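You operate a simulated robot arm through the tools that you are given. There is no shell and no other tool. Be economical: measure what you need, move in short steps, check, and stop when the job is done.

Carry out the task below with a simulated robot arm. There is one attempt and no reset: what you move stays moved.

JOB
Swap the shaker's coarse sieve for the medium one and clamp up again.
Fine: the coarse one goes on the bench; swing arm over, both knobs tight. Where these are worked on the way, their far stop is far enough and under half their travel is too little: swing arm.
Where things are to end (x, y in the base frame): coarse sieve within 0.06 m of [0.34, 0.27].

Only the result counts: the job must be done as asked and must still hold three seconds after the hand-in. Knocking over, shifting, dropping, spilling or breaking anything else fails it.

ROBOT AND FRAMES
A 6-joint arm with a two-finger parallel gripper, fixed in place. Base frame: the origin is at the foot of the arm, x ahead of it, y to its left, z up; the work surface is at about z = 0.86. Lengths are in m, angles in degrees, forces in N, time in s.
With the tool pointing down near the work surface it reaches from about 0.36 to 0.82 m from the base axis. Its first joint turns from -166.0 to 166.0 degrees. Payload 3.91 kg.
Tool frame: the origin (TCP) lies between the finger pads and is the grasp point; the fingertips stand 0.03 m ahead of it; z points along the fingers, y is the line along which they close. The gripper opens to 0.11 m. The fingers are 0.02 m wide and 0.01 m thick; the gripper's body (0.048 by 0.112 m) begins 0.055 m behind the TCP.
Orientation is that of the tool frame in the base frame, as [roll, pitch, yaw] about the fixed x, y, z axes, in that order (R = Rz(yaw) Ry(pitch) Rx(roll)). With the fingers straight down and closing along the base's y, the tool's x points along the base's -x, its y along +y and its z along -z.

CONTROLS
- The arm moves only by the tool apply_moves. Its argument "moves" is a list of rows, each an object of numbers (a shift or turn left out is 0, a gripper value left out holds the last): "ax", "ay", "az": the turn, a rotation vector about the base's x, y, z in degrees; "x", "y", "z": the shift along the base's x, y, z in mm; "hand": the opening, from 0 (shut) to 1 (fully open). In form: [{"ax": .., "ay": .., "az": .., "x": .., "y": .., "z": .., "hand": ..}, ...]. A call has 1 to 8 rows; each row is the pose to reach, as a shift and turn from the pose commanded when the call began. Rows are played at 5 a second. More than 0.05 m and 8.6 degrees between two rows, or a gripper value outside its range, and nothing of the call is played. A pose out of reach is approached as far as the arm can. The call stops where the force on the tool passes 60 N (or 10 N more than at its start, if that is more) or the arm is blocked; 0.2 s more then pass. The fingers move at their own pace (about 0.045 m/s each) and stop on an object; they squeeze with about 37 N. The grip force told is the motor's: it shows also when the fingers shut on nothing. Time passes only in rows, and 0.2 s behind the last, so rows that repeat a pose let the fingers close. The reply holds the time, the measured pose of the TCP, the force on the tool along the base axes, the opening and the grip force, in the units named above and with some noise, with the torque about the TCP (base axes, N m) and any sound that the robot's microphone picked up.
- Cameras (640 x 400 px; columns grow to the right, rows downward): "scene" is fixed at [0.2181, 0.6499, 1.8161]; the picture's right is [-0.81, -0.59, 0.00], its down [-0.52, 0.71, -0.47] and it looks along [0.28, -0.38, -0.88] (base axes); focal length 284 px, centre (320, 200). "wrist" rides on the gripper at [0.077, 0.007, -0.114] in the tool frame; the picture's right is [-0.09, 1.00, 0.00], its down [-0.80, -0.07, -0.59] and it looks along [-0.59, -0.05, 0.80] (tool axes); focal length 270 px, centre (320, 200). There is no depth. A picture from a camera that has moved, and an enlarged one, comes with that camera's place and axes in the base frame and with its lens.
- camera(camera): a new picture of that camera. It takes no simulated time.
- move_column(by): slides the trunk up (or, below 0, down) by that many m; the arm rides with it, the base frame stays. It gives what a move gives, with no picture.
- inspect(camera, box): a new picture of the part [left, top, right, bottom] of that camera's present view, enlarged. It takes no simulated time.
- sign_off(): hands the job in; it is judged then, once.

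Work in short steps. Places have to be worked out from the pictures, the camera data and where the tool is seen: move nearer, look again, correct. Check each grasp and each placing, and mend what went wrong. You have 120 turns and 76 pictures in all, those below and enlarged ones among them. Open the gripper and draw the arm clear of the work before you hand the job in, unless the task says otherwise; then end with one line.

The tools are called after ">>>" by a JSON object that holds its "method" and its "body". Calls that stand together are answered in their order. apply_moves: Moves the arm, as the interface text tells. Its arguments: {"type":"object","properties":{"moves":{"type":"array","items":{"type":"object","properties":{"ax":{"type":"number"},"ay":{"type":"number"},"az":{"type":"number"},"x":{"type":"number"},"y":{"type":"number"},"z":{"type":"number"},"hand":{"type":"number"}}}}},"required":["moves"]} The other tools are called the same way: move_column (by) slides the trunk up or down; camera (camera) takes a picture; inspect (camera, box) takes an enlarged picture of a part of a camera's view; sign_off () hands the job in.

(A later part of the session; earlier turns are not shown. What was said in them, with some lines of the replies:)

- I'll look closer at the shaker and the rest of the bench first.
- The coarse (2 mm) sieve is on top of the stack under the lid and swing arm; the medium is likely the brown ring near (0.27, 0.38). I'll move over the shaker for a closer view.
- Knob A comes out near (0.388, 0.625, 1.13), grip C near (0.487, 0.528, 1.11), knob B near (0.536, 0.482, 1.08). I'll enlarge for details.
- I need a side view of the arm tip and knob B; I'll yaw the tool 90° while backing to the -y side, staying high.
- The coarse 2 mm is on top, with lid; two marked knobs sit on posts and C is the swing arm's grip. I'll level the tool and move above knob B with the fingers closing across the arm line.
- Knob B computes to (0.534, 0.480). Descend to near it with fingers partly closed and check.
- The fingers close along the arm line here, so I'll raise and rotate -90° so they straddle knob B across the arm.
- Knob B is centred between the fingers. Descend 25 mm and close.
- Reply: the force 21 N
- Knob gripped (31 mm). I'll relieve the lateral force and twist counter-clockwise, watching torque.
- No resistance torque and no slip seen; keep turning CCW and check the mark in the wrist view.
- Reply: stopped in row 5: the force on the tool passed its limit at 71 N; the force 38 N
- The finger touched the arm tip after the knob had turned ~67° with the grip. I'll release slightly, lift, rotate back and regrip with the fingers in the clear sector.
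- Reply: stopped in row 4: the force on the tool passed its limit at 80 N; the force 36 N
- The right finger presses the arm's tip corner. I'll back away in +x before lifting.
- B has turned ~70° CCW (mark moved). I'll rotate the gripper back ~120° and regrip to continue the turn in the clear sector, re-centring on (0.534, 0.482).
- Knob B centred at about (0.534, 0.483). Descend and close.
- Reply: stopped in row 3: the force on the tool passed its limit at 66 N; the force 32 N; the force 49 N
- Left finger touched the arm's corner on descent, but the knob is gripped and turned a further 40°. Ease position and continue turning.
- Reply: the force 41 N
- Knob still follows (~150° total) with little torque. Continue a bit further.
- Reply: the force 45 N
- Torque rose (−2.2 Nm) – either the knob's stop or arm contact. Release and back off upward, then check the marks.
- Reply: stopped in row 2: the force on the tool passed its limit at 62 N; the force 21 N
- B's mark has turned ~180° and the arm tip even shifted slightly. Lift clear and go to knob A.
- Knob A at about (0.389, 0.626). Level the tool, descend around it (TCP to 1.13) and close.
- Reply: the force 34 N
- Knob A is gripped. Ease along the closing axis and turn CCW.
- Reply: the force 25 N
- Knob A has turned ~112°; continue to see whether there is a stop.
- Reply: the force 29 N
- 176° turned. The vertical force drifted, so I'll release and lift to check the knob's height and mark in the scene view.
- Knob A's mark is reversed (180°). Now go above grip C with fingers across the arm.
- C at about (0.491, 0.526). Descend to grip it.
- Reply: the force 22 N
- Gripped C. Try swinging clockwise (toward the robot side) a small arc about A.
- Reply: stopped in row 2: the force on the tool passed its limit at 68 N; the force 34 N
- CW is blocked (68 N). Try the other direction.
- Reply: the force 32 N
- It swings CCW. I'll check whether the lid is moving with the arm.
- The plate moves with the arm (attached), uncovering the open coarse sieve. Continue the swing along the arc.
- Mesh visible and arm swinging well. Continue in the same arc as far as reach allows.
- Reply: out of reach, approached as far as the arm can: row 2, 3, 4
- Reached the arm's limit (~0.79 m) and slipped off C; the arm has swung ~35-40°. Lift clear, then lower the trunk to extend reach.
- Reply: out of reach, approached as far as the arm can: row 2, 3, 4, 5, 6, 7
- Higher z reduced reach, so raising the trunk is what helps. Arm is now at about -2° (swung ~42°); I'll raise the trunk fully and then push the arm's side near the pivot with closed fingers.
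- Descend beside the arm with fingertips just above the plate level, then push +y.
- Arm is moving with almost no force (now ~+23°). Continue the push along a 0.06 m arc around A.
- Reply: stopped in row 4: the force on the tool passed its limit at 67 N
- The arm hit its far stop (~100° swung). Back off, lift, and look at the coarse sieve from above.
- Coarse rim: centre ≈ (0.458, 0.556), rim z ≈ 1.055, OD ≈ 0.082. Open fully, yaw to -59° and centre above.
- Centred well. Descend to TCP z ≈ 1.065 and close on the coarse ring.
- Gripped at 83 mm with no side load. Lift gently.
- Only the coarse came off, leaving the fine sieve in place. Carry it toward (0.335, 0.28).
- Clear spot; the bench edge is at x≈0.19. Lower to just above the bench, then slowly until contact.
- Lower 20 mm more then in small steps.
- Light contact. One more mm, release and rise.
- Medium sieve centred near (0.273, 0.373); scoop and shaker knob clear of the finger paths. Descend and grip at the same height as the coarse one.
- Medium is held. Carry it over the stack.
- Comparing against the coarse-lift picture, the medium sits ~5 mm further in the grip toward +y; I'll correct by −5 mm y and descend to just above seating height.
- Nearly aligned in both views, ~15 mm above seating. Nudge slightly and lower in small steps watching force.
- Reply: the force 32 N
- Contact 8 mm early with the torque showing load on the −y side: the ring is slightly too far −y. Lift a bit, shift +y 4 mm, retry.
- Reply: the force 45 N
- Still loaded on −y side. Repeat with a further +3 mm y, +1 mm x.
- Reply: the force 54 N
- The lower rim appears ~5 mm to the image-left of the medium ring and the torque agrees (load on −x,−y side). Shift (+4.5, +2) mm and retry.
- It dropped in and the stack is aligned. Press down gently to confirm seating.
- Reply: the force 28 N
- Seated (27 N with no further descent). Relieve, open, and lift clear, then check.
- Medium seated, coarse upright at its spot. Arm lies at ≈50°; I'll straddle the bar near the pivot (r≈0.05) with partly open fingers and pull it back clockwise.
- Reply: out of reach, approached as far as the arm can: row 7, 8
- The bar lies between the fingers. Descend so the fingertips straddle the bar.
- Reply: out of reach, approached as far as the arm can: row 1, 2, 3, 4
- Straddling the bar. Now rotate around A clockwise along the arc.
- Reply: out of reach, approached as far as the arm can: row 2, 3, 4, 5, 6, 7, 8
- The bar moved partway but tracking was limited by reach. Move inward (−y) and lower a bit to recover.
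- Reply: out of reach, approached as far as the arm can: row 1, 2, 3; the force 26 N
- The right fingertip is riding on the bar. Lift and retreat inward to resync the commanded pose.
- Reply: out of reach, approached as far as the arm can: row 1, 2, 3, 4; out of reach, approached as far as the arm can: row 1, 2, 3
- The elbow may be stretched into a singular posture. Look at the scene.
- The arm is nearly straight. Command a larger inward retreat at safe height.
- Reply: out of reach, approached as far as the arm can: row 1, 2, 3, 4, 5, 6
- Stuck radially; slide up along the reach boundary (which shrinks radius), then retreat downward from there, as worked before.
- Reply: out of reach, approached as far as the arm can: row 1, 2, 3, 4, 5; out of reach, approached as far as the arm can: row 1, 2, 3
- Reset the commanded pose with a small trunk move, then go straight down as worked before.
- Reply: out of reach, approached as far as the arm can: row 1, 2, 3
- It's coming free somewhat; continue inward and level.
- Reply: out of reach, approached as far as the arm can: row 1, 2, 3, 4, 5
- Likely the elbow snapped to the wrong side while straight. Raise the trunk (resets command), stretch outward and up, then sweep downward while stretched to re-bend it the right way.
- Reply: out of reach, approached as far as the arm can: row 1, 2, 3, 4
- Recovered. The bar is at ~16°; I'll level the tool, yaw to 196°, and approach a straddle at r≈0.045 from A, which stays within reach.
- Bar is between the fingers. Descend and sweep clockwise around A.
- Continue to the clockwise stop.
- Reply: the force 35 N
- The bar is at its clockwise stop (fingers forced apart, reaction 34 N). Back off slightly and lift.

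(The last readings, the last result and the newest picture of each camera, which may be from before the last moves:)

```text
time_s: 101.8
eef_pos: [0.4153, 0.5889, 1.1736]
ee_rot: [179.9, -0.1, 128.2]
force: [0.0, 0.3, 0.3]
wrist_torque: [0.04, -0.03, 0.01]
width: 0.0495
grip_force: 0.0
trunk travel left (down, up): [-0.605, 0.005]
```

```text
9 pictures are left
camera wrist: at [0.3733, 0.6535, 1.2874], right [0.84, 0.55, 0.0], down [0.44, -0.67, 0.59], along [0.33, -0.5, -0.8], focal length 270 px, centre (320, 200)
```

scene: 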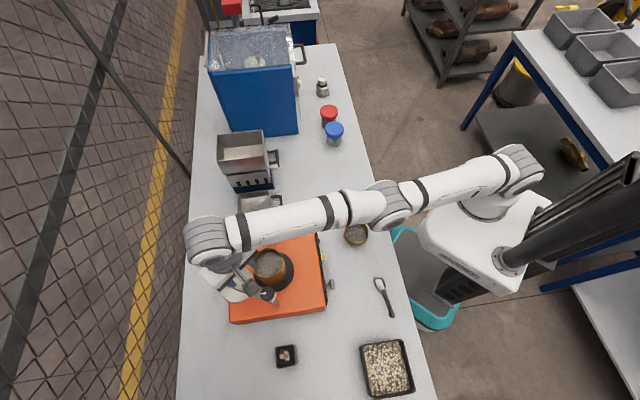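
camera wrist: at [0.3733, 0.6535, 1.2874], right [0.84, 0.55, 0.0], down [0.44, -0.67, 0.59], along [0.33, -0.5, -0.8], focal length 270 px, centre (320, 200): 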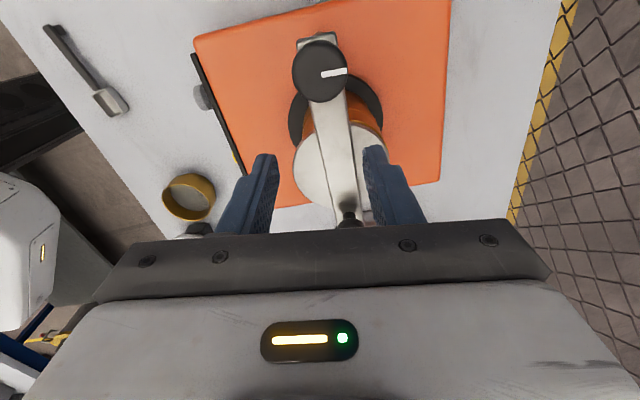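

Bar back at ≈−43° (initial −44°). Now move over knob A and wind the wrist to yaw ≈ −45° so I can turn it clockwise 180° in one grip.

>>> {"method": "apply_moves", "body": {"moves": [{"az": 8.5, "z": 15, "hand": 0.6}, {"az": 17, "x": -8, "y": 12, "z": 25}, {"az": 25.5, "x": -16, "y": 25, "z": 25}, {"az": 34, "x": -24, "y": 37, "z": 25}, {"az": 42.5, "x": -24, "y": 37, "z": 25}, {"az": 51, "x": -24, "y": 37, "z": 25}, {"az": 59.5, "x": -24, "y": 37, "z": 25}, {"az": 68, "x": -24, "y": 37, "z": 25}]}}

>>> {"method": "apply_moves", "body": {"moves": [{"az": 8.5}, {"az": 17}, {"az": 25.5}, {"az": 34}, {"az": 42.5}, {"az": 51}, {"az": 59.5}, {"az": 68}]}}

>>> {"method": "apply_moves", "body": {"moves": [{"az": 8.5}, {"az": 17}, {"az": 25.5}, {"az": 34}, {"az": 42.5}, {"az": 51}]}}

```text
time_s: 103.6
eef_pos: [0.3938, 0.6262, 1.1977]
ee_rot: [179.9, -0.1, -163.6]
force: [0.3, 0.6, 0.4]
wrist_torque: [-0.05, 0.02, 0.0]
width: 0.066
grip_force: 0.0
trunk travel left (down, up): [-0.605, 0.005]
```

```text
time_s: 105.4
eef_pos: [0.3927, 0.6264, 1.1979]
ee_rot: [179.9, -0.2, -95.7]
force: [-0.1, -0.4, 0.7]
wrist_torque: [0.02, -0.02, 0.02]
width: 0.066
grip_force: 0.0
trunk travel left (down, up): [-0.605, 0.005]
```

```text
time_s: 106.8
eef_pos: [0.3922, 0.626, 1.1981]
ee_rot: [179.9, 0.0, -44.7]
force: [0.2, -0.3, 0.0]
wrist_torque: [-0.02, 0.01, -0.03]
width: 0.0661
grip_force: 0.0
trunk travel left (down, up): [-0.605, 0.005]
```

Descend onto knob A, close, then turn clockwise.

>>> {"method": "apply_moves", "body": {"moves": [{"z": -35}, {"z": -66}, {"z": -66, "hand": 0}, {"z": -66, "hand": 0}, {"z": -66, "hand": 0}, {"z": -66, "hand": 0}]}}

>>> {"method": "apply_moves", "body": {"moves": [{"az": -8.5}, {"az": -17}, {"az": -25.5}, {"az": -34}, {"az": -42.5}, {"az": -51}, {"az": -59.5}, {"az": -68}]}}

>>> {"method": "apply_moves", "body": {"moves": [{"az": -8.5}, {"az": -17}, {"az": -25.5}, {"az": -34}, {"az": -42.5}, {"az": -51}, {"az": -59.5}, {"az": -68}]}}

>>> {"method": "apply_moves", "body": {"moves": [{"az": -8}, {"az": -16}, {"az": -24}, {"az": -32}, {"az": -38}]}}

```text
time_s: 108.2
eef_pos: [0.3916, 0.6251, 1.1317]
ee_rot: [179.8, -0.2, -44.7]
force: [-0.3, 0.7, -0.2]
wrist_torque: [0.07, -0.05, 0.02]
width: 0.0315
grip_force: 44.4
trunk travel left (down, up): [-0.605, 0.005]
```

```text
time_s: 110.0
eef_pos: [0.3923, 0.6243, 1.134]
ee_rot: [179.9, 0.0, -113.0]
force: [-3.3, -0.9, 5.8]
wrist_torque: [-0.29, 0.14, -0.04]
width: 0.0314
grip_force: 45.0
trunk travel left (down, up): [-0.605, 0.005]
```

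```text
time_s: 111.8
eef_pos: [0.3925, 0.626, 1.1325]
ee_rot: [179.8, 0.0, 179.0]
force: [0.3, 3.9, 10.6]
wrist_torque: [0.02, -0.3, -0.02]
width: 0.0315
grip_force: 45.0
trunk travel left (down, up): [-0.605, 0.005]
```

```text
time_s: 113.0
eef_pos: [0.3917, 0.6255, 1.1333]
ee_rot: [179.8, -0.1, 141.0]
force: [2.9, 5.4, 14.8]
wrist_torque: [-0.44, -0.53, -0.01]
width: 0.0313
grip_force: 44.7
trunk travel left (down, up): [-0.605, 0.005]
```

Back at the original angle. Continue clockwise to find the tight stop.

>>> {"method": "apply_moves", "body": {"moves": [{"az": -5}, {"az": -10}, {"az": -15}, {"az": -20}]}}

>>> {"method": "camera", "body": {"camera": "wrist"}}

```text
time_s: 114.0
eef_pos: [0.3929, 0.6259, 1.1309]
ee_rot: [179.9, -0.1, 121.1]
force: [2.4, 5.2, 7.8]
wrist_torque: [0.12, -0.03, 0.69]
width: 0.0315
grip_force: 45.6
trunk travel left (down, up): [-0.605, 0.005]
```

```text
8 pictures are left
camera wrist: at [0.3576, 0.6948, 1.246], right [0.9, 0.44, 0.0], down [0.35, -0.72, 0.59], along [0.26, -0.53, -0.8], focal length 270 px, centre (320, 200)
```

wrist: 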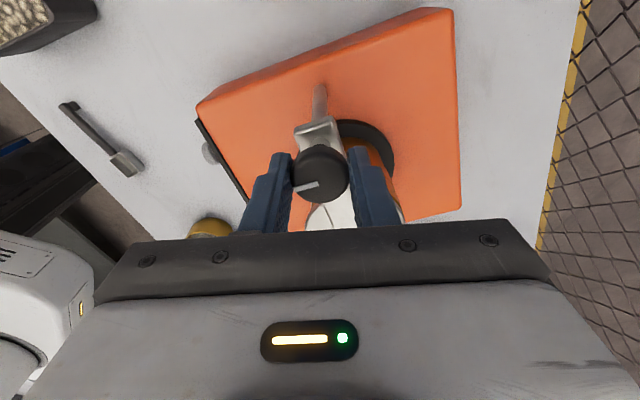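

Torque +0.69 Nm with the knob slipping in the pads: A is tight at its stop. Release, lift, and go over B with yaw ~190°.

>>> {"method": "apply_moves", "body": {"moves": [{"hand": 0.5}, {"hand": 0.5}, {"hand": 0.5, "z": 35}, {"hand": 0.5, "z": 75}]}}

>>> {"method": "apply_moves", "body": {"moves": [{"az": 8.6, "x": 17, "y": -18}, {"az": 17.2, "x": 35, "y": -36}, {"az": 25.8, "x": 53, "y": -54}, {"az": 34.4, "x": 70, "y": -72}, {"az": 43, "x": 88, "y": -90}, {"az": 51.6, "x": 106, "y": -108}, {"az": 60.2, "x": 124, "y": -126}, {"az": 67, "x": 141, "y": -143, "hand": 0.44}]}}

>>> {"method": "camera", "body": {"camera": "wrist"}}

```text
time_s: 115.0
eef_pos: [0.3923, 0.6242, 1.2052]
ee_rot: [179.9, -0.1, 121.2]
force: [-0.7, -0.2, -0.3]
wrist_torque: [-0.02, -0.04, 0.0]
width: 0.055
grip_force: 0.1
trunk travel left (down, up): [-0.605, 0.005]
```

```text
time_s: 116.8
eef_pos: [0.5351, 0.4799, 1.2083]
ee_rot: [179.9, -0.2, -171.6]
force: [0.5, -0.4, -0.5]
wrist_torque: [-0.01, 0.03, 0.03]
width: 0.0484
grip_force: 0.1
trunk travel left (down, up): [-0.605, 0.005]
```

```text
7 pictures are left
camera wrist: at [0.456, 0.4761, 1.3225], right [-0.06, 1.0, 0.0], down [0.8, 0.04, 0.59], along [0.59, 0.04, -0.81], focal length 270 px, centre (320, 200)
```

wrist: 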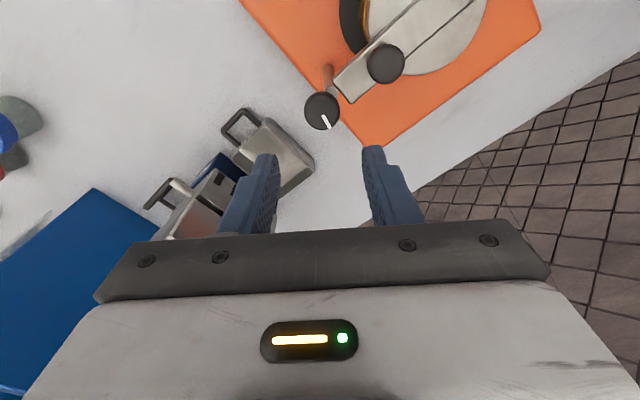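

B at (0.533, 0.484). Rotate to yaw 165° (clear of the arm tip), descend and grip.

>>> {"method": "apply_moves", "body": {"moves": [{"az": -8, "x": -2, "y": 3, "z": -20}, {"az": -16, "x": -2, "y": 3, "z": -40}, {"az": -23, "x": -2, "y": 3, "z": -65}, {"az": -23, "x": -2, "y": 3, "z": -90}, {"az": -23, "x": -2, "y": 3, "z": -102}, {"az": -23, "x": -2, "y": 3, "z": -102, "hand": 0}, {"az": -23, "x": -2, "y": 3, "z": -102, "hand": 0}, {"az": -23, "x": -2, "y": 3, "z": -102, "hand": 0}]}}

>>> {"method": "apply_moves", "body": {"moves": [{"az": -8}, {"az": -16}, {"az": -24}, {"az": -32}, {"az": -40}, {"az": -48}, {"az": -56}, {"az": -64}]}}

```text
time_s: 118.6
eef_pos: [0.5326, 0.4868, 1.1048]
ee_rot: [179.8, 0.0, 165.3]
force: [10.5, 14.7, 7.4]
wrist_torque: [0.11, -0.37, -0.68]
width: 0.0383
grip_force: 37.0
trunk travel left (down, up): [-0.605, 0.005]
```

```text
time_s: 120.4
eef_pos: [0.5337, 0.4848, 1.1042]
ee_rot: [180.0, -0.1, 101.0]
force: [16.6, 0.8, 0.5]
wrist_torque: [-0.23, -0.84, 0.57]
width: 0.0312
grip_force: 44.8
trunk travel left (down, up): [-0.605, 0.005]
```

Gripped and turned ~60°. Continue a little further, then check.

>>> {"method": "apply_moves", "body": {"moves": [{"az": -6}, {"az": -12}, {"az": -16}]}}

>>> {"method": "inspect", "body": {"camera": "wrist", "box": [220, 60, 420, 240]}}

```text
time_s: 121.2
eef_pos: [0.5354, 0.4819, 1.104]
ee_rot: [-179.8, 0.1, 84.9]
force: [21.2, -17.3, -4.8]
wrist_torque: [-0.47, -0.66, 0.37]
width: 0.031
grip_force: 45.0
trunk travel left (down, up): [-0.605, 0.005]
```

```text
2.22 times, centred on (320, 150) of wrist
camera zoom: at [0.548, 0.5579, 1.2183], right [0.98, -0.18, 0.0], down [-0.14, -0.79, 0.6], along [-0.11, -0.59, -0.8], focal length 601 px, centre (320, 311)
```

zoom: 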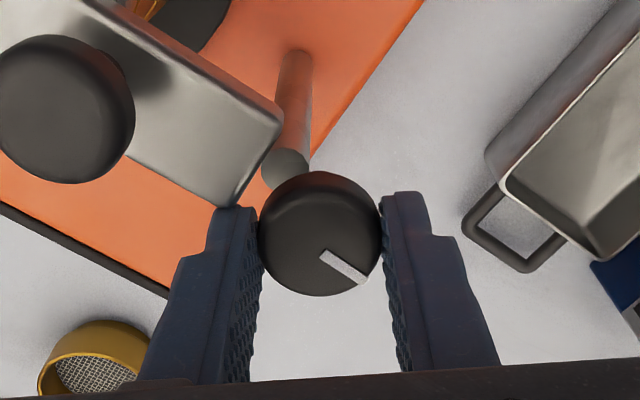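

Mark shows ~87° turned; about 50° remain to the original tight position. Release, lift, rotate back to 160°, regrip.

>>> {"method": "apply_moves", "body": {"moves": [{"x": 2, "hand": 0.36}, {"x": 3, "hand": 0.36}, {"x": 3, "z": 25, "hand": 0.38}, {"x": 0, "z": 55, "hand": 0.44}]}}

>>> {"method": "apply_moves", "body": {"moves": [{"az": 8.5}, {"az": 17}, {"az": 25.5}, {"az": 34}, {"az": 42.5}, {"az": 51}, {"az": 59.5}, {"az": 68}]}}

```text
time_s: 122.2
eef_pos: [0.5316, 0.4854, 1.1599]
ee_rot: [180.0, -0.3, 85.2]
force: [-0.4, 0.0, -0.2]
wrist_torque: [0.0, 0.0, 0.03]
width: 0.0484
grip_force: 0.1
trunk travel left (down, up): [-0.605, 0.005]
```

```text
time_s: 124.0
eef_pos: [0.5323, 0.485, 1.1592]
ee_rot: [179.9, -0.2, 153.3]
force: [-0.9, -0.4, 0.3]
wrist_torque: [-0.03, -0.01, -0.05]
width: 0.0485
grip_force: 0.1
trunk travel left (down, up): [-0.605, 0.005]
```

>>> {"method": "apply_moves", "body": {"moves": [{"z": -30, "x": 1, "y": -1}, {"z": -54, "x": 1, "y": -1}, {"z": -54, "x": 1, "y": -1, "hand": 0}, {"z": -54, "x": 1, "y": -1, "hand": 0}, {"z": -54, "x": 1, "y": -1, "hand": 0}, {"z": -54, "x": 1, "y": -1, "hand": 0}]}}

>>> {"method": "apply_moves", "body": {"moves": [{"az": -8}, {"az": -16}, {"az": -24}, {"az": -32}, {"az": -40}, {"az": -48}]}}

>>> {"method": "apply_moves", "body": {"moves": [{"az": -6}, {"az": -12}, {"az": -18}]}}

>>> {"method": "inspect", "body": {"camera": "wrist", "box": [220, 60, 420, 240]}}

```text
time_s: 125.4
eef_pos: [0.5317, 0.4859, 1.1055]
ee_rot: [179.9, -0.1, 153.1]
force: [-2.5, -3.3, -2.0]
wrist_torque: [-0.19, -0.05, -0.01]
width: 0.0315
grip_force: 45.2
trunk travel left (down, up): [-0.605, 0.005]
```

```text
time_s: 126.8
eef_pos: [0.5335, 0.4869, 1.1062]
ee_rot: [179.6, -0.3, 104.9]
force: [13.5, 18.4, 15.2]
wrist_torque: [-0.39, -0.72, 0.07]
width: 0.0314
grip_force: 44.4
trunk travel left (down, up): [-0.605, 0.005]
```

```text
time_s: 127.6
eef_pos: [0.535, 0.485, 1.1071]
ee_rot: [179.7, -0.2, 87.0]
force: [21.0, 13.6, 19.7]
wrist_torque: [-0.08, -0.71, 0.07]
width: 0.0314
grip_force: 45.1
trunk travel left (down, up): [-0.605, 0.005]
```

```text
2.22 times, centred on (320, 150) of wrist
camera zoom: at [0.5446, 0.561, 1.2214], right [0.99, -0.14, 0.0], down [-0.12, -0.8, 0.59], along [-0.08, -0.59, -0.81], focal length 601 px, centre (320, 311)
```

zoom: 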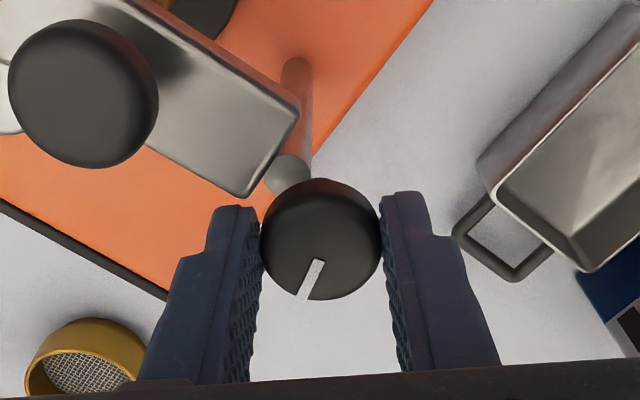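

Mark is back at its original angle but no stop torque felt yet. Regrip once more and turn until the stop.

>>> {"method": "apply_moves", "body": {"moves": [{"hand": 0.36}, {"hand": 0.36}, {"x": -2, "z": 25, "hand": 0.38}, {"x": -2, "z": 55, "hand": 0.44}]}}

>>> {"method": "apply_moves", "body": {"moves": [{"az": 8.5}, {"az": 17}, {"az": 25.5}, {"az": 34}, {"az": 42.5}, {"az": 51}, {"az": 58}]}}

>>> {"method": "apply_moves", "body": {"moves": [{"z": -30, "y": -1}, {"z": -56, "y": -1}, {"z": -56, "y": -1, "hand": 0}, {"z": -56, "y": -1, "hand": 0}, {"z": -56, "y": -1, "hand": 0}, {"z": -56, "y": -1, "hand": 0}]}}

>>> {"method": "apply_moves", "body": {"moves": [{"az": -5}, {"az": -10}, {"az": -15}, {"az": -20}]}}

```text
time_s: 128.6
eef_pos: [0.5308, 0.4837, 1.1601]
ee_rot: [179.8, 0.0, 87.1]
force: [-0.4, -0.2, 0.5]
wrist_torque: [-0.01, 0.0, 0.0]
width: 0.0484
grip_force: 0.0
trunk travel left (down, up): [-0.605, 0.005]
```

```text
time_s: 130.2
eef_pos: [0.5308, 0.4838, 1.1607]
ee_rot: [179.9, 0.0, 145.3]
force: [0.6, 0.4, 0.5]
wrist_torque: [-0.01, -0.04, -0.01]
width: 0.0484
grip_force: 0.1
trunk travel left (down, up): [-0.605, 0.005]
```

```text
time_s: 131.6
eef_pos: [0.5317, 0.4861, 1.1052]
ee_rot: [179.9, -0.1, 145.2]
force: [5.3, 7.0, -0.1]
wrist_torque: [0.26, -0.33, 0.06]
width: 0.0317
grip_force: 44.8
trunk travel left (down, up): [-0.605, 0.005]
```

```text
time_s: 132.6
eef_pos: [0.532, 0.4868, 1.1047]
ee_rot: [179.8, 0.0, 125.2]
force: [12.5, 21.2, 6.5]
wrist_torque: [0.5, -0.35, 0.68]
width: 0.0313
grip_force: 45.2
trunk travel left (down, up): [-0.605, 0.005]
```

Torque +0.68 Nm – B is at its tight stop like A. Release, lift, and retreat, then verify.

>>> {"method": "apply_moves", "body": {"moves": [{"hand": 0.45}, {"hand": 0.45}, {"z": 30}, {"z": 75}, {"z": 115, "x": -10, "y": -20}, {"z": 140, "x": -30, "y": -60}, {"z": 150, "x": -55, "y": -100}, {"z": 160, "x": -75, "y": -145}]}}

>>> {"method": "apply_moves", "body": {"moves": [{"x": -20, "y": -40, "z": 10, "hand": 1}, {"x": -40, "y": -80, "z": 20}, {"x": -60, "y": -120, "z": 30}]}}

>>> {"method": "inspect", "body": {"camera": "scene", "box": [220, 190, 400, 320]}}

```text
refused: row 6 steps farther than a row can; nothing moved
```

```text
time_s: 133.4
eef_pos: [0.4698, 0.3592, 1.1353]
ee_rot: [179.8, -0.1, 125.1]
force: [0.4, 0.2, -0.1]
wrist_torque: [0.02, -0.03, 0.03]
width: 0.11
grip_force: 0.0
trunk travel left (down, up): [-0.605, 0.005]
```

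```text
3.08 times, centred on (310, 255) of scene
camera zoom: at [0.2181, 0.6499, 1.8161], right [-0.81, -0.59, 0.0], down [-0.52, 0.71, -0.47], along [0.28, -0.38, -0.88], focal length 875 px, centre (351, 31)
```

zoom: 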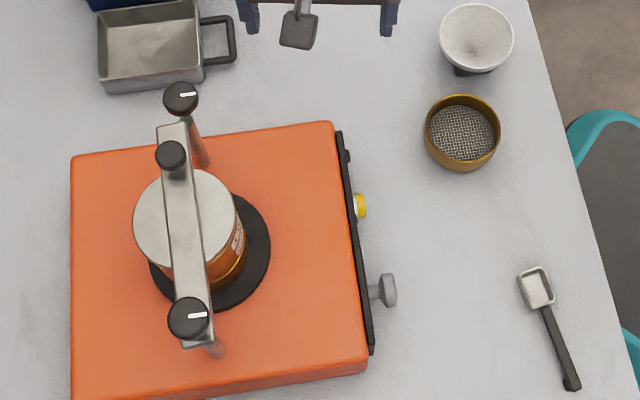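

My lift call was refused, and the next row pulled away while opening; knob B is unmoved, but the swing arm appears ~3° short of its original stop. I'll nudge grip C clockwise with closed fingers from its outer side.

>>> {"method": "apply_moves", "body": {"moves": [{"z": 35, "hand": 0}, {"z": 70}, {"z": 75, "x": 10, "y": 40}, {"z": 75, "x": 20, "y": 80}, {"z": 75, "x": 30, "y": 115}, {"z": 75, "x": 42, "y": 150}, {"z": 75, "x": 52, "y": 180}, {"z": 72, "x": 55, "y": 202}]}}

>>> {"method": "camera", "body": {"camera": "wrist"}}

```text
time_s: 135.2
eef_pos: [0.5252, 0.5669, 1.204]
ee_rot: [-179.9, 0.0, 125.2]
force: [1.3, 0.8, -0.1]
wrist_torque: [0.02, 0.03, -0.01]
width: 0.0
grip_force: 36.5
trunk travel left (down, up): [-0.605, 0.005]
```

```text
3 pictures are left
camera wrist: at [0.4858, 0.634, 1.3189], right [0.86, 0.5, 0.0], down [0.4, -0.7, 0.59], along [0.3, -0.51, -0.8], focal length 270 px, centre (320, 200)
```

wrist: 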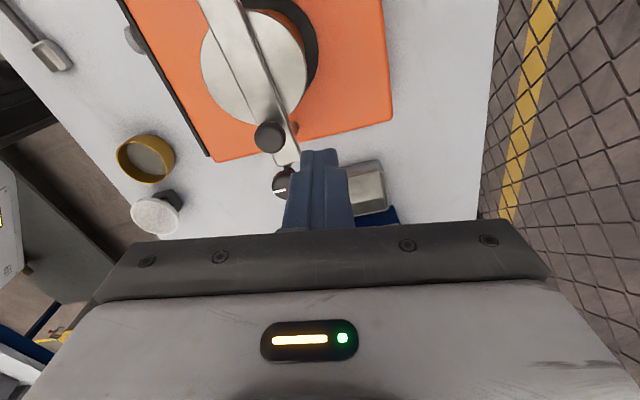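

C is at (0.4955, 0.536), i.e. bar at −40° vs −44° originally. Descend beside it and push toward (−,−).

>>> {"method": "apply_moves", "body": {"moves": [{"z": -35}, {"z": -65}, {"z": -82}, {"x": -6, "y": -6, "z": -82}, {"x": -12, "y": -12, "z": -82}, {"x": -16, "y": -16, "z": -82}, {"x": -19, "y": -19, "z": -82}]}}

```text
time_s: 136.8
eef_pos: [0.5074, 0.5475, 1.1237]
ee_rot: [179.8, -0.2, 125.1]
force: [11.5, 7.8, 3.3]
wrist_torque: [0.15, -0.28, 0.07]
width: 0.0
grip_force: 36.9
trunk travel left (down, up): [-0.605, 0.005]
```

>>> {"method": "apply_moves", "body": {"moves": [{"x": -2, "y": -2}, {"x": -4, "y": -4}, {"x": -6, "y": -6}, {"x": -8, "y": -8}]}}

```text
time_s: 137.8
eef_pos: [0.5051, 0.5433, 1.1248]
ee_rot: [179.3, -0.3, 125.2]
force: [37.5, 28.9, 14.4]
wrist_torque: [0.51, -0.79, 0.24]
width: 0.0
grip_force: 36.7
trunk travel left (down, up): [-0.605, 0.005]
```

Firm resistance (47 N) – at the stop. Back off, lift, retreat, and take a look.

>>> {"method": "apply_moves", "body": {"moves": [{"x": 6, "y": 6}, {"x": 14, "y": 14}, {"x": 14, "y": 14, "z": 40}, {"x": 14, "y": 14, "z": 80}]}}

>>> {"method": "apply_moves", "body": {"moves": [{"y": -40}, {"x": -15, "y": -80}, {"x": -30, "y": -120}, {"x": -45, "y": -160}, {"x": -60, "y": -200, "hand": 1}, {"x": -75, "y": -240}, {"x": -90, "y": -280}]}}

>>> {"method": "inspect", "body": {"camera": "scene", "box": [220, 190, 400, 320]}}

```text
time_s: 138.8
eef_pos: [0.5114, 0.5549, 1.2066]
ee_rot: [180.0, -0.1, 125.2]
force: [-0.1, 0.2, 0.6]
wrist_torque: [-0.04, 0.0, 0.01]
width: 0.0001
grip_force: 37.5
trunk travel left (down, up): [-0.605, 0.005]
```

```text
time_s: 140.4
eef_pos: [0.4225, 0.27, 1.2056]
ee_rot: [179.8, -0.1, 125.3]
force: [0.4, 0.5, -0.3]
wrist_torque: [0.01, -0.03, -0.02]
width: 0.0681
grip_force: 0.1
trunk travel left (down, up): [-0.605, 0.005]
```

```text
3.08 times, centred on (310, 255) of scene
camera zoom: at [0.2181, 0.6499, 1.8161], right [-0.81, -0.59, 0.0], down [-0.52, 0.71, -0.47], along [0.28, -0.38, -0.88], focal length 875 px, centre (351, 31)
```

zoom: 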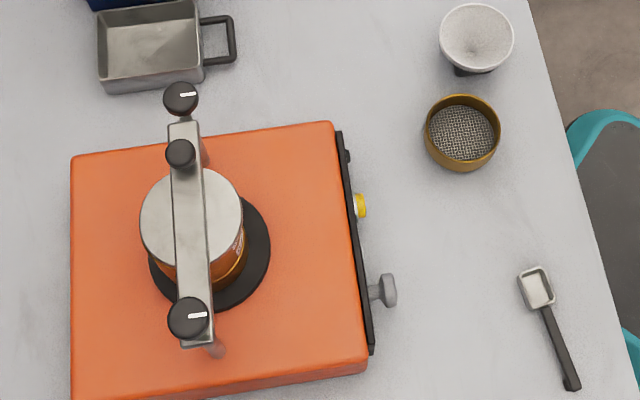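

The bar, both knob marks and the plate match the initial clamped view, the coarse sieve sits at about (0.336, 0.281), and the gripper is open and clear. Handing in.

>>> {"method": "sign_off", "body": {}}

```text
The job is handed in.
```

The coarse sieve is on the bench at about (0.336, 0.281), the medium sieve is in the shaker, the swing arm is back over against its stop, and both knobs are tight.
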